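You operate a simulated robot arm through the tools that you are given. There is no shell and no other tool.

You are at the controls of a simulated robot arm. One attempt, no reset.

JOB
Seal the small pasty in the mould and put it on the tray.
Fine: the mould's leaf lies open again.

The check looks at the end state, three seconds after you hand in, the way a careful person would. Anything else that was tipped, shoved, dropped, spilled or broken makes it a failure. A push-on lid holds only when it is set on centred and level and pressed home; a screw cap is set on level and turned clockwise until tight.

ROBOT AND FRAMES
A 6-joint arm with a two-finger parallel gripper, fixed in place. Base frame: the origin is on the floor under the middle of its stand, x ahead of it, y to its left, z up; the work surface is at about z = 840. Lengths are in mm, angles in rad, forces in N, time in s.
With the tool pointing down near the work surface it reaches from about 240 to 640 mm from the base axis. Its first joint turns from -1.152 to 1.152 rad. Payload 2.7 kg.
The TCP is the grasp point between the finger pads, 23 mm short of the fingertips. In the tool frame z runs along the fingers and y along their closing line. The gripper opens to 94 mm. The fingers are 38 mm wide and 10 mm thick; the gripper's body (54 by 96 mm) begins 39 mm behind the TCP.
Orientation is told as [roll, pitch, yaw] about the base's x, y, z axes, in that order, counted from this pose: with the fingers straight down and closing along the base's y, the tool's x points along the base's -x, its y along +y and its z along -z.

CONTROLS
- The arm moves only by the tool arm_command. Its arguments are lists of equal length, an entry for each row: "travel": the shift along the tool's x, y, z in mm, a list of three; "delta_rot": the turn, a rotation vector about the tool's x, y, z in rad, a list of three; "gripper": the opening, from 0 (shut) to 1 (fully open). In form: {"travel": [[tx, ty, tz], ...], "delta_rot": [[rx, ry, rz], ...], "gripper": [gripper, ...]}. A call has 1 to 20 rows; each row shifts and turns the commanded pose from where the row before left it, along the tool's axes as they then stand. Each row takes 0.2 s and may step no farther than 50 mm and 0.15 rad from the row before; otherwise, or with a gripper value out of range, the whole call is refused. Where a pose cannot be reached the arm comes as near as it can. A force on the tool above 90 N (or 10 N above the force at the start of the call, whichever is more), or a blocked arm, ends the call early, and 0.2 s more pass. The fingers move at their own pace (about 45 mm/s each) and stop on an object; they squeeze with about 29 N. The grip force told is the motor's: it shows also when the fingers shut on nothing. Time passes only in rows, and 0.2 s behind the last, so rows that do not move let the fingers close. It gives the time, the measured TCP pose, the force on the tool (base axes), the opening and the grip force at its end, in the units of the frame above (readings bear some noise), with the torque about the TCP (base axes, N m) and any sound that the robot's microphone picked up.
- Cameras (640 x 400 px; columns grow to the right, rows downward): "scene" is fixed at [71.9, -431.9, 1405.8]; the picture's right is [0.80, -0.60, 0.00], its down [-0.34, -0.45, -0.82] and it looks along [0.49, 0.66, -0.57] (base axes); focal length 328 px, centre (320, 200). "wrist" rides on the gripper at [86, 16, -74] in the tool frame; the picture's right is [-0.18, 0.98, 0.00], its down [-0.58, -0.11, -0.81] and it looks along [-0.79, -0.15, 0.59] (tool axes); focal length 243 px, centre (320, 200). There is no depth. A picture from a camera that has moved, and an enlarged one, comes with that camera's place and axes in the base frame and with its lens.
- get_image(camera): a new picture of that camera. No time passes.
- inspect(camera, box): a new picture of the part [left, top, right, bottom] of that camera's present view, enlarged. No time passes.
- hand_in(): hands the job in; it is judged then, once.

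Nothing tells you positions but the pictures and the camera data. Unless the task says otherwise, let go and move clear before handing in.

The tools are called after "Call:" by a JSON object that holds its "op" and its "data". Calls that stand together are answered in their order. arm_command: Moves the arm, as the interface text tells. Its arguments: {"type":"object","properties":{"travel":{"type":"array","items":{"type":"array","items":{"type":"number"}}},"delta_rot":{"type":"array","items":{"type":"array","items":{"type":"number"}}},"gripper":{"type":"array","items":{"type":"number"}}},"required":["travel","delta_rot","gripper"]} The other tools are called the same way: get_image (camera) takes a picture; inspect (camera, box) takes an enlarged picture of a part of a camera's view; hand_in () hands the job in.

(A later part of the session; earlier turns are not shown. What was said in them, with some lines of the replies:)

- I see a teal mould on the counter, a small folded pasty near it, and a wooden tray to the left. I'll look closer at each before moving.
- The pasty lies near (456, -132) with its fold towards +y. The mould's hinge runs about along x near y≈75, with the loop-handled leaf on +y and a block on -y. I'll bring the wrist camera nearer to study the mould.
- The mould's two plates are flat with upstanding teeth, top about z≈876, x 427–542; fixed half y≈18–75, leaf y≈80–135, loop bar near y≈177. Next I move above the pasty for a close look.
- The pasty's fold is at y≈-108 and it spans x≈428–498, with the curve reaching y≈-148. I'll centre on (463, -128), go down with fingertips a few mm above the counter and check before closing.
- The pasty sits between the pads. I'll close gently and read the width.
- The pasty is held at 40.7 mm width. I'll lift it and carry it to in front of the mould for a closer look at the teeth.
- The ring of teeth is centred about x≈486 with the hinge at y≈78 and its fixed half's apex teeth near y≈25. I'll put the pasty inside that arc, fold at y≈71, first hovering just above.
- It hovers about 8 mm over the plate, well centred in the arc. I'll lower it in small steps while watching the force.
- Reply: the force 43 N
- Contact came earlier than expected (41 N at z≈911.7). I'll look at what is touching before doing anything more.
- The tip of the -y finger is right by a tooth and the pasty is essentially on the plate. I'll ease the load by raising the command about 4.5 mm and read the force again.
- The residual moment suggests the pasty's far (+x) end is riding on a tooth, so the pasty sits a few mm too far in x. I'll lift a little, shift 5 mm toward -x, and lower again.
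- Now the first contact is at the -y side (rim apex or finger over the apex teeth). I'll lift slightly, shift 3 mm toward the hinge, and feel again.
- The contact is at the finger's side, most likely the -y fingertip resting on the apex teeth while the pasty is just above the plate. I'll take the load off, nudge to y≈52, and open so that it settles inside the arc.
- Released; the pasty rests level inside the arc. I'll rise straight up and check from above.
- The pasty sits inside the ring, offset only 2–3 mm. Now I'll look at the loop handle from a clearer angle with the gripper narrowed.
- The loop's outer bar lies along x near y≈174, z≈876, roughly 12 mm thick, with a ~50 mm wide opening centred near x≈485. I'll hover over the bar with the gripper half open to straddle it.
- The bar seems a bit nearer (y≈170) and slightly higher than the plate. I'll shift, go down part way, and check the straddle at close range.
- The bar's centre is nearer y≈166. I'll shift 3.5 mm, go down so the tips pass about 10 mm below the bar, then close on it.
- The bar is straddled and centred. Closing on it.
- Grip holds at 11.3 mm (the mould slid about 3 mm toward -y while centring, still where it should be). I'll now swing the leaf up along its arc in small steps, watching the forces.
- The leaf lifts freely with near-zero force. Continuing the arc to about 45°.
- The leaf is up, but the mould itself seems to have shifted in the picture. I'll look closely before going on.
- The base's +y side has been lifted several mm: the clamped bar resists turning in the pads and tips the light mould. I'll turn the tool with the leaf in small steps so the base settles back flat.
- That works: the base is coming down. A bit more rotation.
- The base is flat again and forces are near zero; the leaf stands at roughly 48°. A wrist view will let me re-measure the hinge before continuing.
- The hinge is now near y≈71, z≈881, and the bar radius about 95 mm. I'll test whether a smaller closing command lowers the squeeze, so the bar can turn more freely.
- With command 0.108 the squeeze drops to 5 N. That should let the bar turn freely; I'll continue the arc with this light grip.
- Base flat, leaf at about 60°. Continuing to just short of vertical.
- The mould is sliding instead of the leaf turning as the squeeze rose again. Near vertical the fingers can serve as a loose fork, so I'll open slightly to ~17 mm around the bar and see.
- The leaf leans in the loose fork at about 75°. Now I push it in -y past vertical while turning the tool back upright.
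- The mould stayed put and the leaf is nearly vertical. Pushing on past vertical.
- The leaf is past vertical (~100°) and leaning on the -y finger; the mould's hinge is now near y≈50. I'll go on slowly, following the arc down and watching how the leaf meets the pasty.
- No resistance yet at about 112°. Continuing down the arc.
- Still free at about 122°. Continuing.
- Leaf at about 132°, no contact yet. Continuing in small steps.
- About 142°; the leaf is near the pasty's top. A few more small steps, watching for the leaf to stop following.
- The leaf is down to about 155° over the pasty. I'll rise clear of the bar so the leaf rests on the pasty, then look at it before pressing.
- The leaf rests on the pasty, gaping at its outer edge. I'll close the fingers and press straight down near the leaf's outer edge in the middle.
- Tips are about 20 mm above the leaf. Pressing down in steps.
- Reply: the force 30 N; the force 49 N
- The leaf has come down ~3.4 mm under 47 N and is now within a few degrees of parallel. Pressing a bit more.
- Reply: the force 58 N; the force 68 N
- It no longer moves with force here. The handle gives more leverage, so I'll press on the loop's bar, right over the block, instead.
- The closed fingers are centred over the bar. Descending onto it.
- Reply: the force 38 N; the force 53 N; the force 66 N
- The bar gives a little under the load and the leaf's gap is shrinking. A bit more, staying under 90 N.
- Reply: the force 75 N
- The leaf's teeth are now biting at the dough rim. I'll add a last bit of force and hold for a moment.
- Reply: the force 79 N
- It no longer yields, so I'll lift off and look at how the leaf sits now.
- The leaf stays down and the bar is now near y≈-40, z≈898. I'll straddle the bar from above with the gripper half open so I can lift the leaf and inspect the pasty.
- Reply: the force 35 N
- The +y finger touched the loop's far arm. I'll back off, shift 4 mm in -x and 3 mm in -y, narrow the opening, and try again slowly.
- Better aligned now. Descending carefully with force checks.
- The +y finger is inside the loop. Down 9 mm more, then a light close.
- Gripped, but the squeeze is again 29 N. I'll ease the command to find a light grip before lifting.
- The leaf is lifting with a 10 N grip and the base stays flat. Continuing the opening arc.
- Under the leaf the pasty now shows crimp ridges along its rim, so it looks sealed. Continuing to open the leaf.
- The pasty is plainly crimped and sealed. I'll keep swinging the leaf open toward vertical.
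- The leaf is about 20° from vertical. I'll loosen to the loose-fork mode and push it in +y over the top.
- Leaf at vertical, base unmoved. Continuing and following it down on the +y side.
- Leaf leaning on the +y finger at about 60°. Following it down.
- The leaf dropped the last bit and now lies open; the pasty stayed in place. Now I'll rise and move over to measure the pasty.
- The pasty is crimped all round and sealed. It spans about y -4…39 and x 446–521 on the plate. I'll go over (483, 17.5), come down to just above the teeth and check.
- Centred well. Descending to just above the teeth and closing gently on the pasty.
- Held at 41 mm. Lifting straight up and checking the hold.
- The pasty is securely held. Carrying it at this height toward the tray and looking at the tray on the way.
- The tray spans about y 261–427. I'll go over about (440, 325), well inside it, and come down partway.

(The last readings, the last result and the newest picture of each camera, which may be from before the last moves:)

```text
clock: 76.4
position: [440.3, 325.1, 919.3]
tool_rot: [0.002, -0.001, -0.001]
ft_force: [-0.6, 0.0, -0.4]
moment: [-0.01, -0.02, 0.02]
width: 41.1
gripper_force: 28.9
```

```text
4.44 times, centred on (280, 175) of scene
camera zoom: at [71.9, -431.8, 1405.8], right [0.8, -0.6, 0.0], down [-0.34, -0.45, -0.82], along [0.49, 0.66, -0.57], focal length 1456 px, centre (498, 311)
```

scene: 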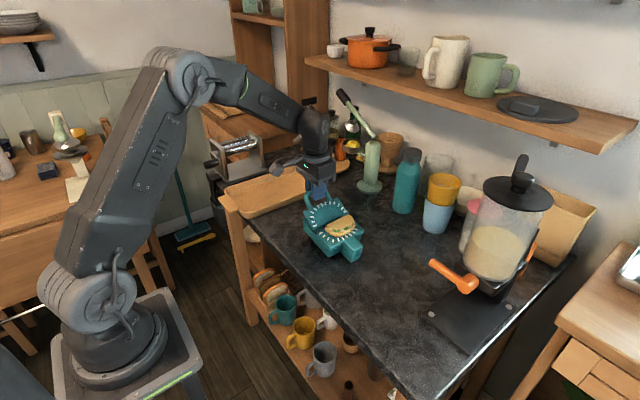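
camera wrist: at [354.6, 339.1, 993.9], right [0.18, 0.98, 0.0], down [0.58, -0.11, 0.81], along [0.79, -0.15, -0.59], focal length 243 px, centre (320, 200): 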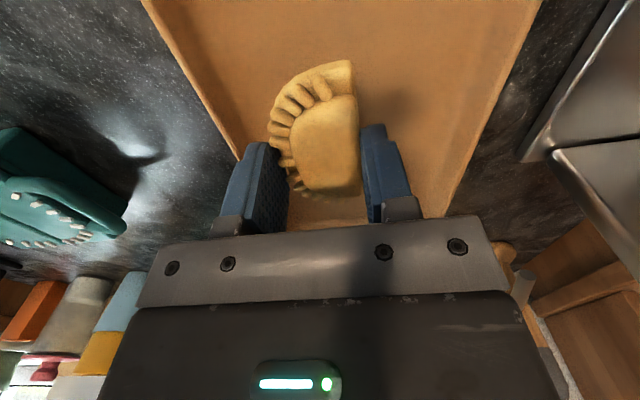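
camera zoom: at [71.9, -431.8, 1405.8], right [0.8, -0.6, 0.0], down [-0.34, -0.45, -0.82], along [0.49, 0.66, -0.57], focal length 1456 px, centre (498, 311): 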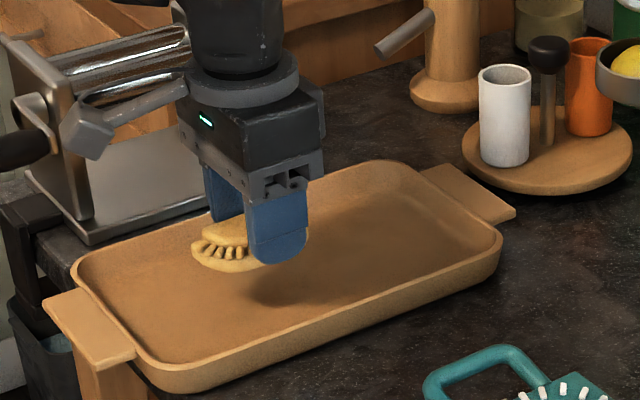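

Well inside the tray. Descending toward the tray floor, then feeling for contact.

Call:
{"op": "arm_command", "data": {"travel": [[0, 0, 16], [0, 0, 14], [0, 0, 0]], "delta_rot": [[0, 0, 0], [0, 0, 0], [0, 0, 0]], "gripper": [0.4, 0.4, 0.4]}}

Call:
{"op": "arm_command", "data": {"travel": [[0, 0, 3], [0, 0, 0]], "delta_rot": [[0, 0, 0], [0, 0, 0]], "gripper": [0.4, 0.4]}}

Call:
{"op": "inspect", "data": {"camera": "scene", "box": [230, 150, 310, 210]}}

```text
clock: 77.2
position: [439.8, 324.8, 888.9]
tool_rot: [-0.001, 0.001, 0.0]
ft_force: [0.9, 0.0, 0.1]
moment: [-0.03, 0.06, 0.0]
width: 41.1
gripper_force: 29.1
```

```text
clock: 77.8
position: [440.3, 324.5, 885.9]
tool_rot: [0.0, -0.001, -0.001]
ft_force: [-0.3, -0.7, -0.5]
moment: [0.03, 0.01, -0.01]
width: 41.1
gripper_force: 29.6
```

```text
6.67 times, centred on (270, 180) of scene
camera zoom: at [71.9, -431.9, 1405.8], right [0.8, -0.6, 0.0], down [-0.34, -0.45, -0.82], along [0.49, 0.66, -0.57], focal length 2185 px, centre (653, 333)
```

zoom: 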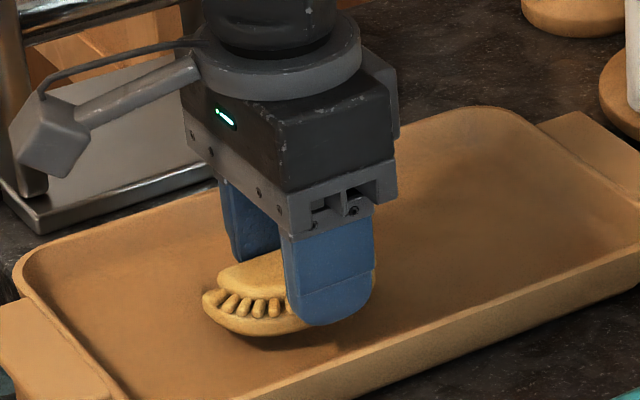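

Call:
{"op": "arm_command", "data": {"travel": [[0, 0, 2.5], [0, 0, 0]], "delta_rot": [[0, 0, 0], [0, 0, 0]], "gripper": [0.4, 0.4]}}

Call:
{"op": "arm_command", "data": {"travel": [[0, 0, 2], [0, 0, 0]], "delta_rot": [[0, 0, 0], [0, 0, 0]], "gripper": [0.4, 0.4]}}

Call:
{"op": "arm_command", "data": {"travel": [[0, 0, 2], [0, 0, 0]], "delta_rot": [[0, 0, 0], [0, 0, 0]], "gripper": [0.4, 0.4]}}

```text
clock: 78.4
position: [439.9, 325.3, 882.9]
tool_rot: [0.001, 0.0, 0.0]
ft_force: [-0.9, 0.4, -1.4]
moment: [-0.03, 0.02, -0.02]
width: 40.9
gripper_force: 28.8
```

```text
clock: 79.0
position: [440.0, 325.9, 882.2]
tool_rot: [0.0, 0.001, 0.001]
ft_force: [0.8, -0.7, 0.1]
moment: [0.0, 0.0, 0.0]
width: 40.9
gripper_force: 28.9
```

```text
clock: 79.6
position: [441.0, 325.1, 879.7]
tool_rot: [0.001, 0.0, 0.002]
ft_force: [-0.4, 0.6, -1.3]
moment: [0.0, 0.01, -0.02]
width: 41.1
gripper_force: 28.9
```

No contact yet; the floor must be a little lower. Continuing in 1.5–2 mm steps.

Call:
{"op": "arm_command", "data": {"travel": [[0, 0, 1.5], [0, 0, 0]], "delta_rot": [[0, 0, 0], [0, 0, 0]], "gripper": [0.4, 0.4]}}

Call:
{"op": "arm_command", "data": {"travel": [[0, 0, 1.5], [0, 0, 0]], "delta_rot": [[0, 0, 0], [0, 0, 0]], "gripper": [0.4, 0.4]}}

Call:
{"op": "inspect", "data": {"camera": "scene", "box": [245, 165, 295, 205]}}

```text
clock: 80.2
position: [440.5, 324.2, 877.5]
tool_rot: [0.0, 0.0, 0.0]
ft_force: [-0.5, 0.1, -0.6]
moment: [0.02, 0.03, 0.0]
width: 41.0
gripper_force: 29.0
```

```text
clock: 80.8
position: [440.8, 324.5, 876.0]
tool_rot: [0.001, 0.0, -0.001]
ft_force: [0.5, -0.4, -0.9]
moment: [0.0, 0.0, -0.01]
width: 40.9
gripper_force: 29.0
```

```text
10.00 times, centred on (270, 185) of scene
camera zoom: at [71.9, -431.9, 1405.8], right [0.8, -0.6, 0.0], down [-0.34, -0.45, -0.82], along [0.49, 0.66, -0.57], focal length 3277 px, centre (820, 350)
```

zoom: 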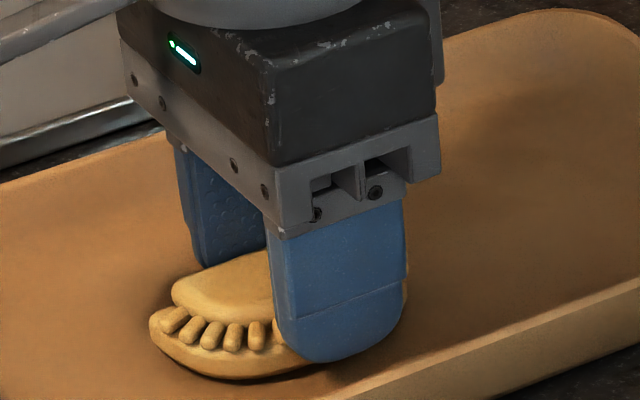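

Nearly there: the shadow gap under the pasty is very thin. A few more small steps.

Call:
{"op": "arm_command", "data": {"travel": [[0, 0, 1.2], [0, 0, 0]], "delta_rot": [[0, 0, 0], [0, 0, 0]], "gripper": [0.4, 0.4]}}

Call:
{"op": "arm_command", "data": {"travel": [[0, 0, 1.2], [0, 0, 0]], "delta_rot": [[0, 0, 0], [0, 0, 0]], "gripper": [0.4, 0.4]}}

```text
clock: 81.4
position: [440.4, 324.4, 874.4]
tool_rot: [0.0, -0.001, 0.001]
ft_force: [-0.6, 0.8, -0.7]
moment: [-0.05, -0.02, 0.01]
width: 40.6
gripper_force: 28.6
```

```text
clock: 82.0
position: [441.2, 324.8, 874.9]
tool_rot: [0.001, 0.0, 0.0]
ft_force: [-0.3, -0.1, 0.1]
moment: [-0.01, -0.02, 0.02]
width: 40.7
gripper_force: 28.1
```

Call:
{"op": "arm_command", "data": {"travel": [[0, 0, 1.0], [0, 0, 0]], "delta_rot": [[0, 0, 0], [0, 0, 0]], "gripper": [0.4, 0.4]}}

Call:
{"op": "inspect", "data": {"camera": "wrist", "box": [200, 30, 440, 230]}}

```text
clock: 82.6
position: [440.4, 324.8, 874.5]
tool_rot: [-0.001, -0.001, -0.001]
ft_force: [-2.0, -1.4, 7.0]
moment: [-0.02, 0.07, 0.05]
width: 40.7
gripper_force: 28.9
```

```text
2.00 times, centred on (320, 130) of wrist
camera zoom: at [355.7, 339.4, 949.8], right [0.18, 0.98, 0.0], down [0.58, -0.11, 0.81], along [0.79, -0.15, -0.59], focal length 485 px, centre (320, 340)
```

zoom: 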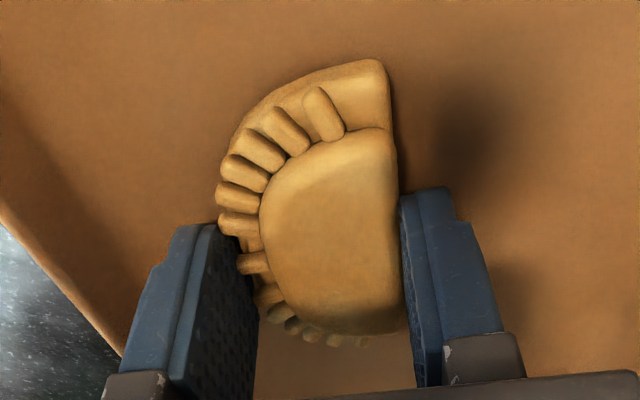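

The pasty is on the tray floor (7 N contact). I'll take off that little load, open gently, and rise straight up.

Call:
{"op": "arm_command", "data": {"travel": [[0, 0, -0.8], [0, 0, 0], [0, 0, 0], [0, 0, 0]], "delta_rot": [[0, 0, 0], [0, 0, 0], [0, 0, 0], [0, 0, 0]], "gripper": [0.4, 0.5, 0.6, 0.65]}}

Call:
{"op": "inspect", "data": {"camera": "wrist", "box": [200, 30, 440, 230]}}

```text
clock: 83.6
position: [441.1, 323.2, 875.4]
tool_rot: [0.001, 0.0, 0.0]
ft_force: [-0.1, 0.4, -0.1]
moment: [0.01, 0.0, -0.02]
width: 61.1
gripper_force: 0.1
```

```text
2.00 times, centred on (320, 130) of wrist
camera zoom: at [355.7, 339.2, 949.9], right [0.18, 0.98, 0.0], down [0.58, -0.11, 0.81], along [0.79, -0.15, -0.59], focal length 485 px, centre (320, 340)
```

zoom: 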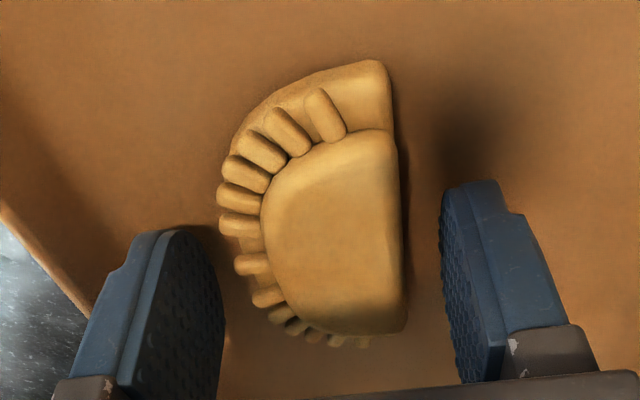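

Released and lying flat. Rising and moving clear.

Call:
{"op": "arm_command", "data": {"travel": [[0, 0, -25], [0, 0, -45], [0, 0, -45], [0, 0, -45], [5, -40, -20], [5, -45, 0], [5, -45, 0], [0, 0, 0]], "delta_rot": [[0, 0, 0], [0, 0, 0], [0, 0, 0], [0, 0, 0], [0, 0, 0], [0, 0, 0], [0, 0, 0], [0, 0, 0]], "gripper": [0.7, 0.7, 0.7, 0.7, 0.7, 0.7, 0.7, 0.7]}}

Call:
{"op": "get_image", "data": {"camera": "scene"}}

Call:
{"op": "inspect", "data": {"camera": "scene", "box": [210, 140, 380, 270]}}

Call:
{"op": "get_image", "data": {"camera": "wrist"}}

```text
clock: 85.4
position: [425.9, 195.0, 1055.6]
tool_rot: [-0.001, 0.001, 0.0]
ft_force: [0.3, -0.3, -0.1]
moment: [-0.01, 0.02, 0.01]
width: 65.8
gripper_force: 0.0
```

```text
taken
```

scene: 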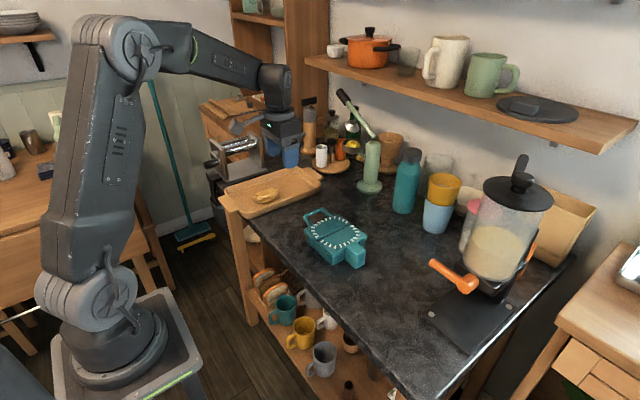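

```text
3.08 times, centred on (295, 205) of scene
camera zoom: at [71.8, -431.9, 1405.8], right [0.8, -0.6, 0.0], down [-0.34, -0.45, -0.82], along [0.49, 0.66, -0.57], focal length 1008 px, centre (397, 185)
```

zoom: 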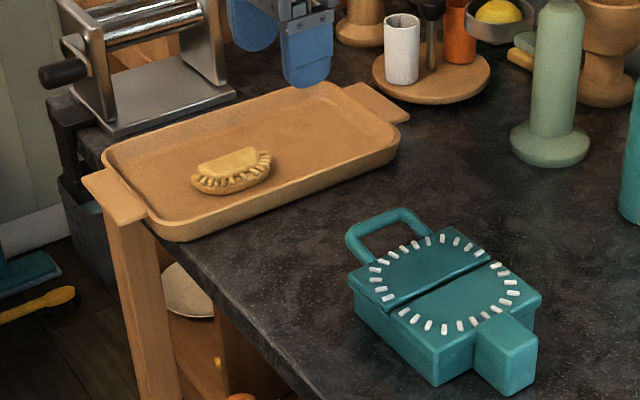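

```text
taken
camera wrist: at [340.4, 208.8, 1129.8], right [0.18, 0.98, 0.0], down [0.58, -0.11, 0.81], along [0.79, -0.15, -0.59], focal length 243 px, centre (320, 200)
```

wrist: 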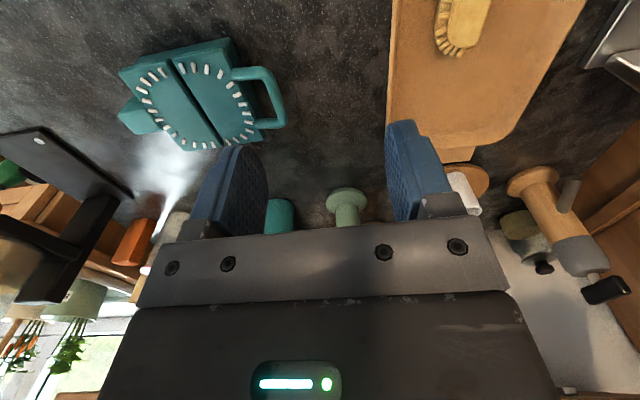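

The sealed pasty lies on the tray and the leaf lies open. The mould ended up about 3 cm toward -y from where it started, so I'd like to slide it gently back; first I look at its block from close by.

Call:
{"op": "arm_command", "data": {"travel": [[0, -41, 0], [0, -41, 0], [0, -41, 0], [0, -41, 8], [0, -41, 16], [0, -41, 16], [0, -41, 16], [0, 0, 0]], "delta_rot": [[0, 0, 0], [0, 0, 0], [0, 0, 0], [0, 0, 0], [0, 0, 0], [0, 0, 0], [0, 0, 0], [0, 0, 0]], "gripper": [0.5, 0.3, 0.1, 0, 0, 0, 0, 0]}}

Call:
{"op": "get_image", "data": {"camera": "wrist"}}

Call:
{"op": "inspect", "data": {"camera": "wrist", "box": [320, 0, 640, 200]}}

Call:
{"op": "inspect", "data": {"camera": "scene", "box": [290, 195, 370, 265]}}

```text
clock: 87.2
position: [426.1, -93.9, 998.4]
tool_rot: [0.0, -0.002, 0.0]
ft_force: [0.6, 0.3, 0.3]
moment: [-0.02, 0.01, -0.01]
width: 0.1
gripper_force: 29.2
```

```text
taken
camera wrist: at [340.6, -78.6, 1073.5], right [0.18, 0.98, 0.0], down [0.58, -0.11, 0.81], along [0.79, -0.15, -0.59], focal length 243 px, centre (320, 200)
```

wrist: 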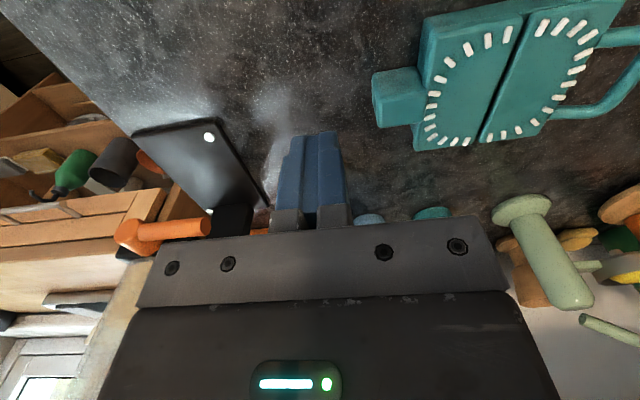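

```text
2.00 times, centred on (480, 100) of wrist
camera zoom: at [340.6, -78.6, 1073.5], right [0.18, 0.98, 0.0], down [0.58, -0.11, 0.81], along [0.79, -0.15, -0.59], focal length 485 px, centre (0, 400)
```

zoom: 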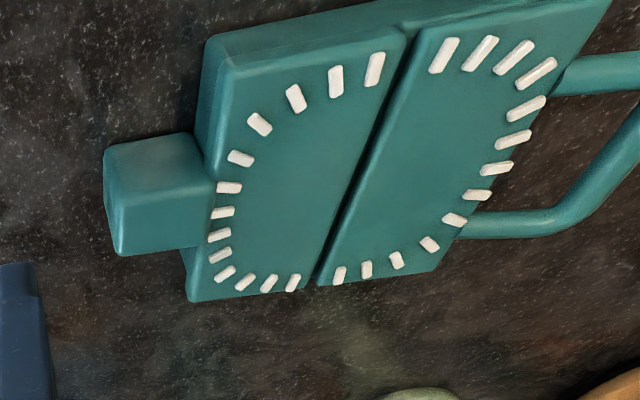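

```text
5.71 times, centred on (330, 230) of scene
camera zoom: at [71.8, -431.9, 1405.8], right [0.8, -0.6, 0.0], down [-0.34, -0.45, -0.82], along [0.49, 0.66, -0.57], focal length 1873 px, centre (263, 29)
```

zoom: 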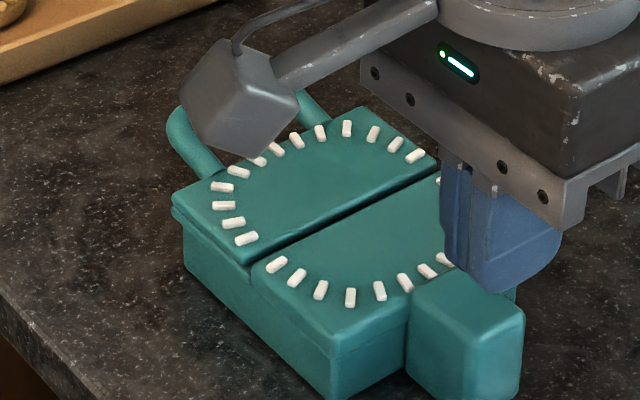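

The block's end is near y≈-53, x 456–498, almost in line with the mould's middle. I'll go down in front of it with closed fingers and push low and slowly in +y.

Call:
{"op": "arm_command", "data": {"travel": [[-25.5, 3, 0], [-25.5, 3, 0], [0, 0, 42], [0, 0, 42], [0, 0, 40], [0, 0, 0]], "delta_rot": [[0, 0, 0], [0, 0, 0], [0, 0, 0], [0, 0, 0], [0, 0, 0], [0, 0, 0]], "gripper": [0, 0, 0, 0, 0, 0]}}

Call:
{"op": "inspect", "data": {"camera": "scene", "box": [300, 195, 400, 275]}}

Call:
{"op": "get_image", "data": {"camera": "wrist"}}

```text
clock: 88.6
position: [476.2, -86.0, 873.8]
tool_rot: [0.0, -0.003, 0.0]
ft_force: [-0.3, 0.2, -0.7]
moment: [-0.01, -0.01, 0.02]
width: 0.3
gripper_force: 29.1
```

```text
5.00 times, centred on (350, 235) of scene
camera zoom: at [71.9, -431.9, 1405.8], right [0.8, -0.6, 0.0], down [-0.34, -0.45, -0.82], along [0.49, 0.66, -0.57], focal length 1638 px, centre (170, 25)
```

zoom: 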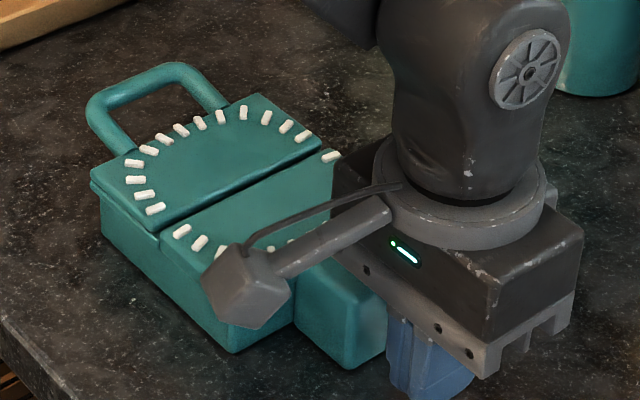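

```text
taken
camera wrist: at [391.7, -71.6, 949.0], right [0.18, 0.98, 0.0], down [0.58, -0.11, 0.81], along [0.79, -0.15, -0.59], focal length 243 px, centre (320, 200)
```

wrist: 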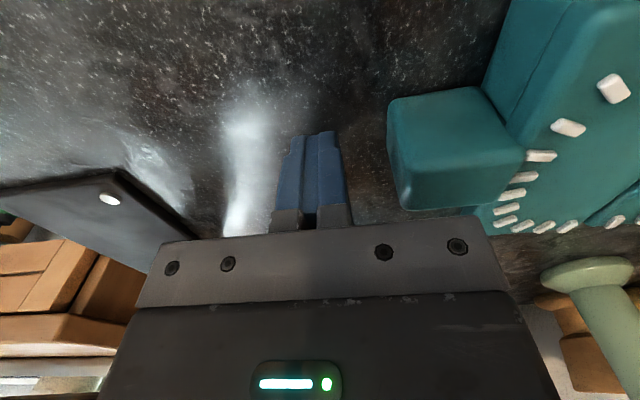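

Clear all round. Moving slowly in +y to contact and on.

Call:
{"op": "arm_command", "data": {"travel": [[0, 4, 0], [0, 4, 0], [0, 4, 0], [0, 4, 0], [0, 4, 0], [0, 4, 0], [0, 3, 0], [0, 0, 0]], "delta_rot": [[0, 0, 0], [0, 0, 0], [0, 0, 0], [0, 0, 0], [0, 0, 0], [0, 0, 0], [0, 0, 0], [0, 0, 0]], "gripper": [0, 0, 0, 0, 0, 0, 0, 0]}}

Call:
{"op": "get_image", "data": {"camera": "wrist"}}

```text
clock: 90.4
position: [477.1, -58.8, 873.7]
tool_rot: [0.0, 0.0, -0.001]
ft_force: [-0.3, 0.6, -0.4]
moment: [0.03, 0.01, 0.03]
width: 0.0
gripper_force: 29.0
```

```text
taken
camera wrist: at [391.7, -44.8, 949.6], right [0.18, 0.98, 0.0], down [0.58, -0.11, 0.81], along [0.79, -0.15, -0.59], focal length 243 px, centre (320, 200)
```

wrist: 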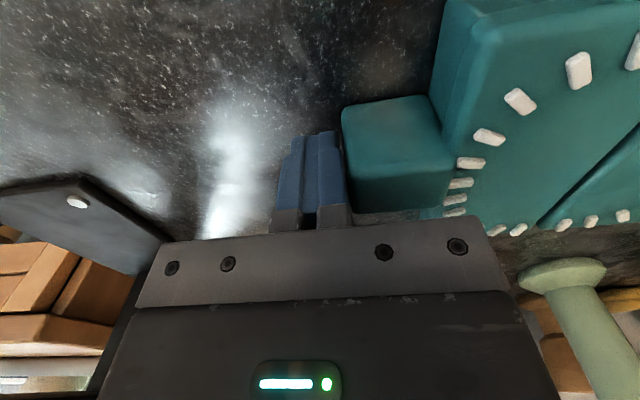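

Just at contact. Pushing slowly about 15 mm, then checking.

Call:
{"op": "arm_command", "data": {"travel": [[0, 2.5, 0], [0, 2.5, 0], [0, 2.5, 0], [0, 2.5, 0], [0, 2.5, 0], [0, 2.5, 0], [0, 0, 0]], "delta_rot": [[0, 0, 0], [0, 0, 0], [0, 0, 0], [0, 0, 0], [0, 0, 0], [0, 0, 0], [0, 0, 0]], "gripper": [0, 0, 0, 0, 0, 0, 0]}}

Call:
{"op": "get_image", "data": {"camera": "wrist"}}

Call:
{"op": "inspect", "data": {"camera": "scene", "box": [290, 195, 370, 265]}}

```text
clock: 92.0
position: [477.0, -44.1, 874.5]
tool_rot: [-0.001, -0.001, 0.001]
ft_force: [-0.1, 0.3, -0.6]
moment: [-0.03, -0.02, 0.0]
width: 0.0
gripper_force: 28.6
```

```text
taken
camera wrist: at [391.6, -29.4, 950.0], right [0.18, 0.98, 0.0], down [0.58, -0.11, 0.81], along [0.79, -0.15, -0.59], focal length 243 px, centre (320, 200)
```

wrist: 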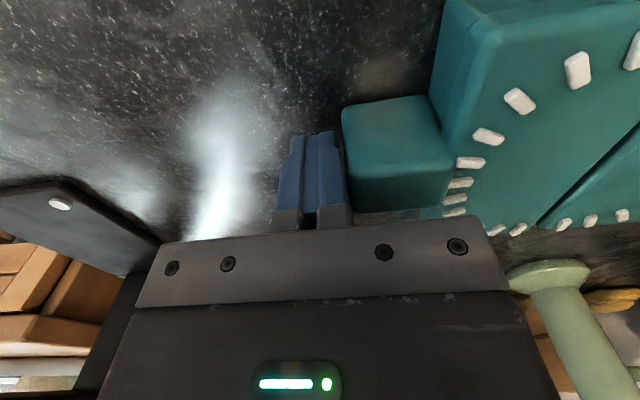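

```text
5.71 times, centred on (330, 230) of scene
camera zoom: at [71.9, -431.9, 1405.8], right [0.8, -0.6, 0.0], down [-0.34, -0.45, -0.82], along [0.49, 0.66, -0.57], focal length 1873 px, centre (263, 29)
```

zoom: 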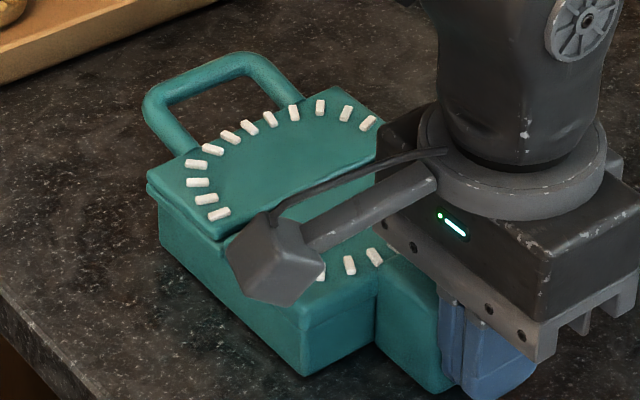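

It slides smoothly with the finger, staying square. Another 12 mm brings it back to where it stood.

Call:
{"op": "arm_command", "data": {"travel": [[0, 2.5, 0], [0, 2.5, 0], [0, 2.5, 0], [0, 2.5, 0], [0, 2, 0], [0, 0, 0]], "delta_rot": [[0, 0, 0], [0, 0, 0], [0, 0, 0], [0, 0, 0], [0, 0, 0], [0, 0, 0]], "gripper": [0, 0, 0, 0, 0, 0]}}

Call:
{"op": "arm_command", "data": {"travel": [[0, -6, 0], [0, -14, 0], [0, 0, -40], [0, 0, -45], [0, 0, -45], [30, 0, -10], [0, 0, 0]], "delta_rot": [[0, 0, 0], [0, 0, 0], [0, 0, 0], [0, 0, 0], [0, 0, 0], [0, 0, 0], [0, 0, 0]], "gripper": [0, 0, 0, 0, 0, 0.2, 0.3]}}

Call:
{"op": "inspect", "data": {"camera": "scene", "box": [290, 195, 370, 265]}}

Call:
{"op": "get_image", "data": {"camera": "scene"}}

```text
clock: 93.4
position: [478.5, -33.5, 873.8]
tool_rot: [0.0, 0.001, -0.001]
ft_force: [0.3, 0.1, 0.8]
moment: [0.0, 0.01, -0.03]
width: 0.0
gripper_force: 28.9
```

```text
clock: 95.0
position: [447.5, -53.3, 1014.7]
tool_rot: [0.002, -0.001, 0.001]
ft_force: [0.2, -0.3, 0.5]
moment: [-0.02, -0.01, 0.02]
width: 28.1
gripper_force: 0.1
```

```text
5.71 times, centred on (330, 230) of scene
camera zoom: at [71.8, -431.9, 1405.8], right [0.8, -0.6, 0.0], down [-0.34, -0.45, -0.82], along [0.49, 0.66, -0.57], focal length 1873 px, centre (263, 29)
```

zoom: 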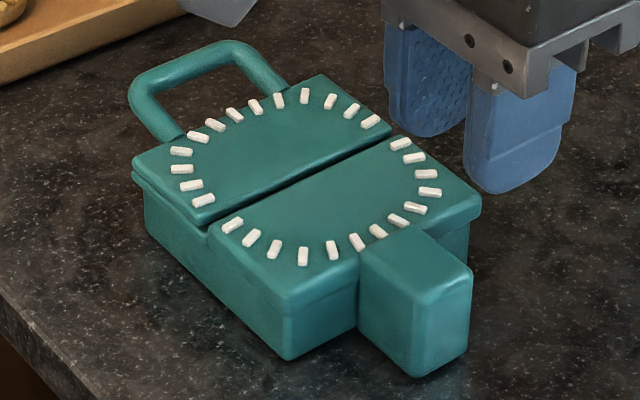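

```text
taken
```

scene: 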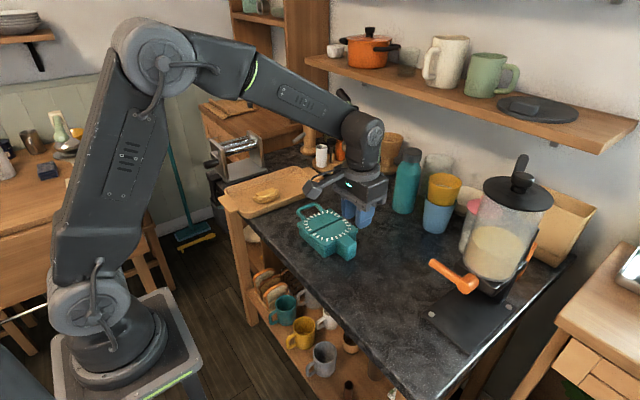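

The mould is back within a few mm of its original place with its leaf open. I'll raise the arm clear and take a last look at the tray.

Call:
{"op": "arm_command", "data": {"travel": [[0, -20, -40], [0, -20, -40], [0, 0, -40], [0, 0, 0]], "delta_rot": [[0, 0, 0], [0, 0, 0], [0, 0, 0], [0, 0, 0]], "gripper": [0.5, 0.8, 1, 1]}}

Call:
{"op": "inspect", "data": {"camera": "scene", "box": [210, 150, 370, 260]}}

Call:
{"op": "inspect", "data": {"camera": "scene", "box": [245, 180, 285, 208]}}

```text
clock: 96.0
position: [446.0, -93.4, 1134.6]
tool_rot: [0.001, 0.001, 0.001]
ft_force: [0.1, 0.0, 0.3]
moment: [-0.04, 0.02, 0.01]
width: 94.1
gripper_force: 0.0
```

```text
3.64 times, centred on (290, 205) of scene
camera zoom: at [71.8, -431.9, 1405.8], right [0.8, -0.6, 0.0], down [-0.34, -0.45, -0.82], along [0.49, 0.66, -0.57], focal length 1192 px, centre (429, 182)
```

zoom: 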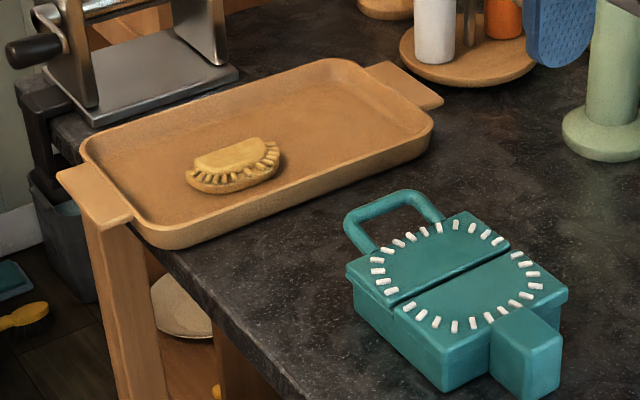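

```text
14.29 times, centred on (265, 194) of scene
camera zoom: at [71.8, -431.9, 1405.8], right [0.8, -0.6, 0.0], down [-0.34, -0.45, -0.82], along [0.49, 0.66, -0.57], focal length 4681 px, centre (1106, 286)
```

zoom: 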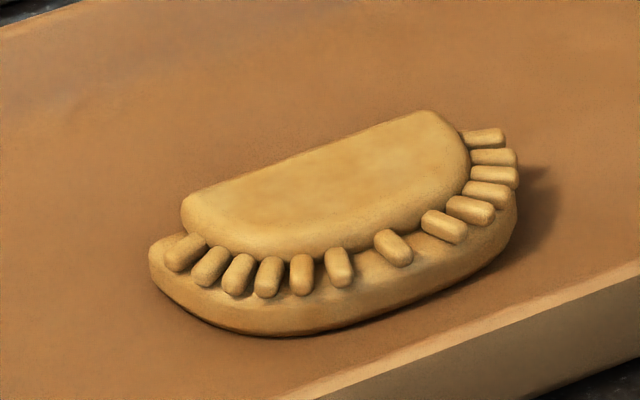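

The pasty is sealed and crimped all round, and it lies flat on the tray. The mould stands upright in its place with the leaf open, nothing else looks disturbed, and the arm is clear, so I'm handing in.

Call:
{"op": "hand_in", "data": {}}

```text
The job is handed in.
```

The pasty is sealed, with crimps all along its curved edge, and it lies flat on the tray. I've handed the job in; no result has come back yet.

- **Mould:** it stands upright with its leaf open. While I was closing the leaf, the base tipped up by about 15 mm at one side, and the mould slid about 3 cm in all. I let the base back down and afterwards pushed the mould back to within a few millimetres of where it started.
- **Leaf drop:** when I opened the leaf, it slipped from the fingers near the end and fell the last short way. The pasty and the base did not move.
- **Everything else:** in the last pictures nothing else looks tipped, moved or spilled. The gripper is open and well clear.
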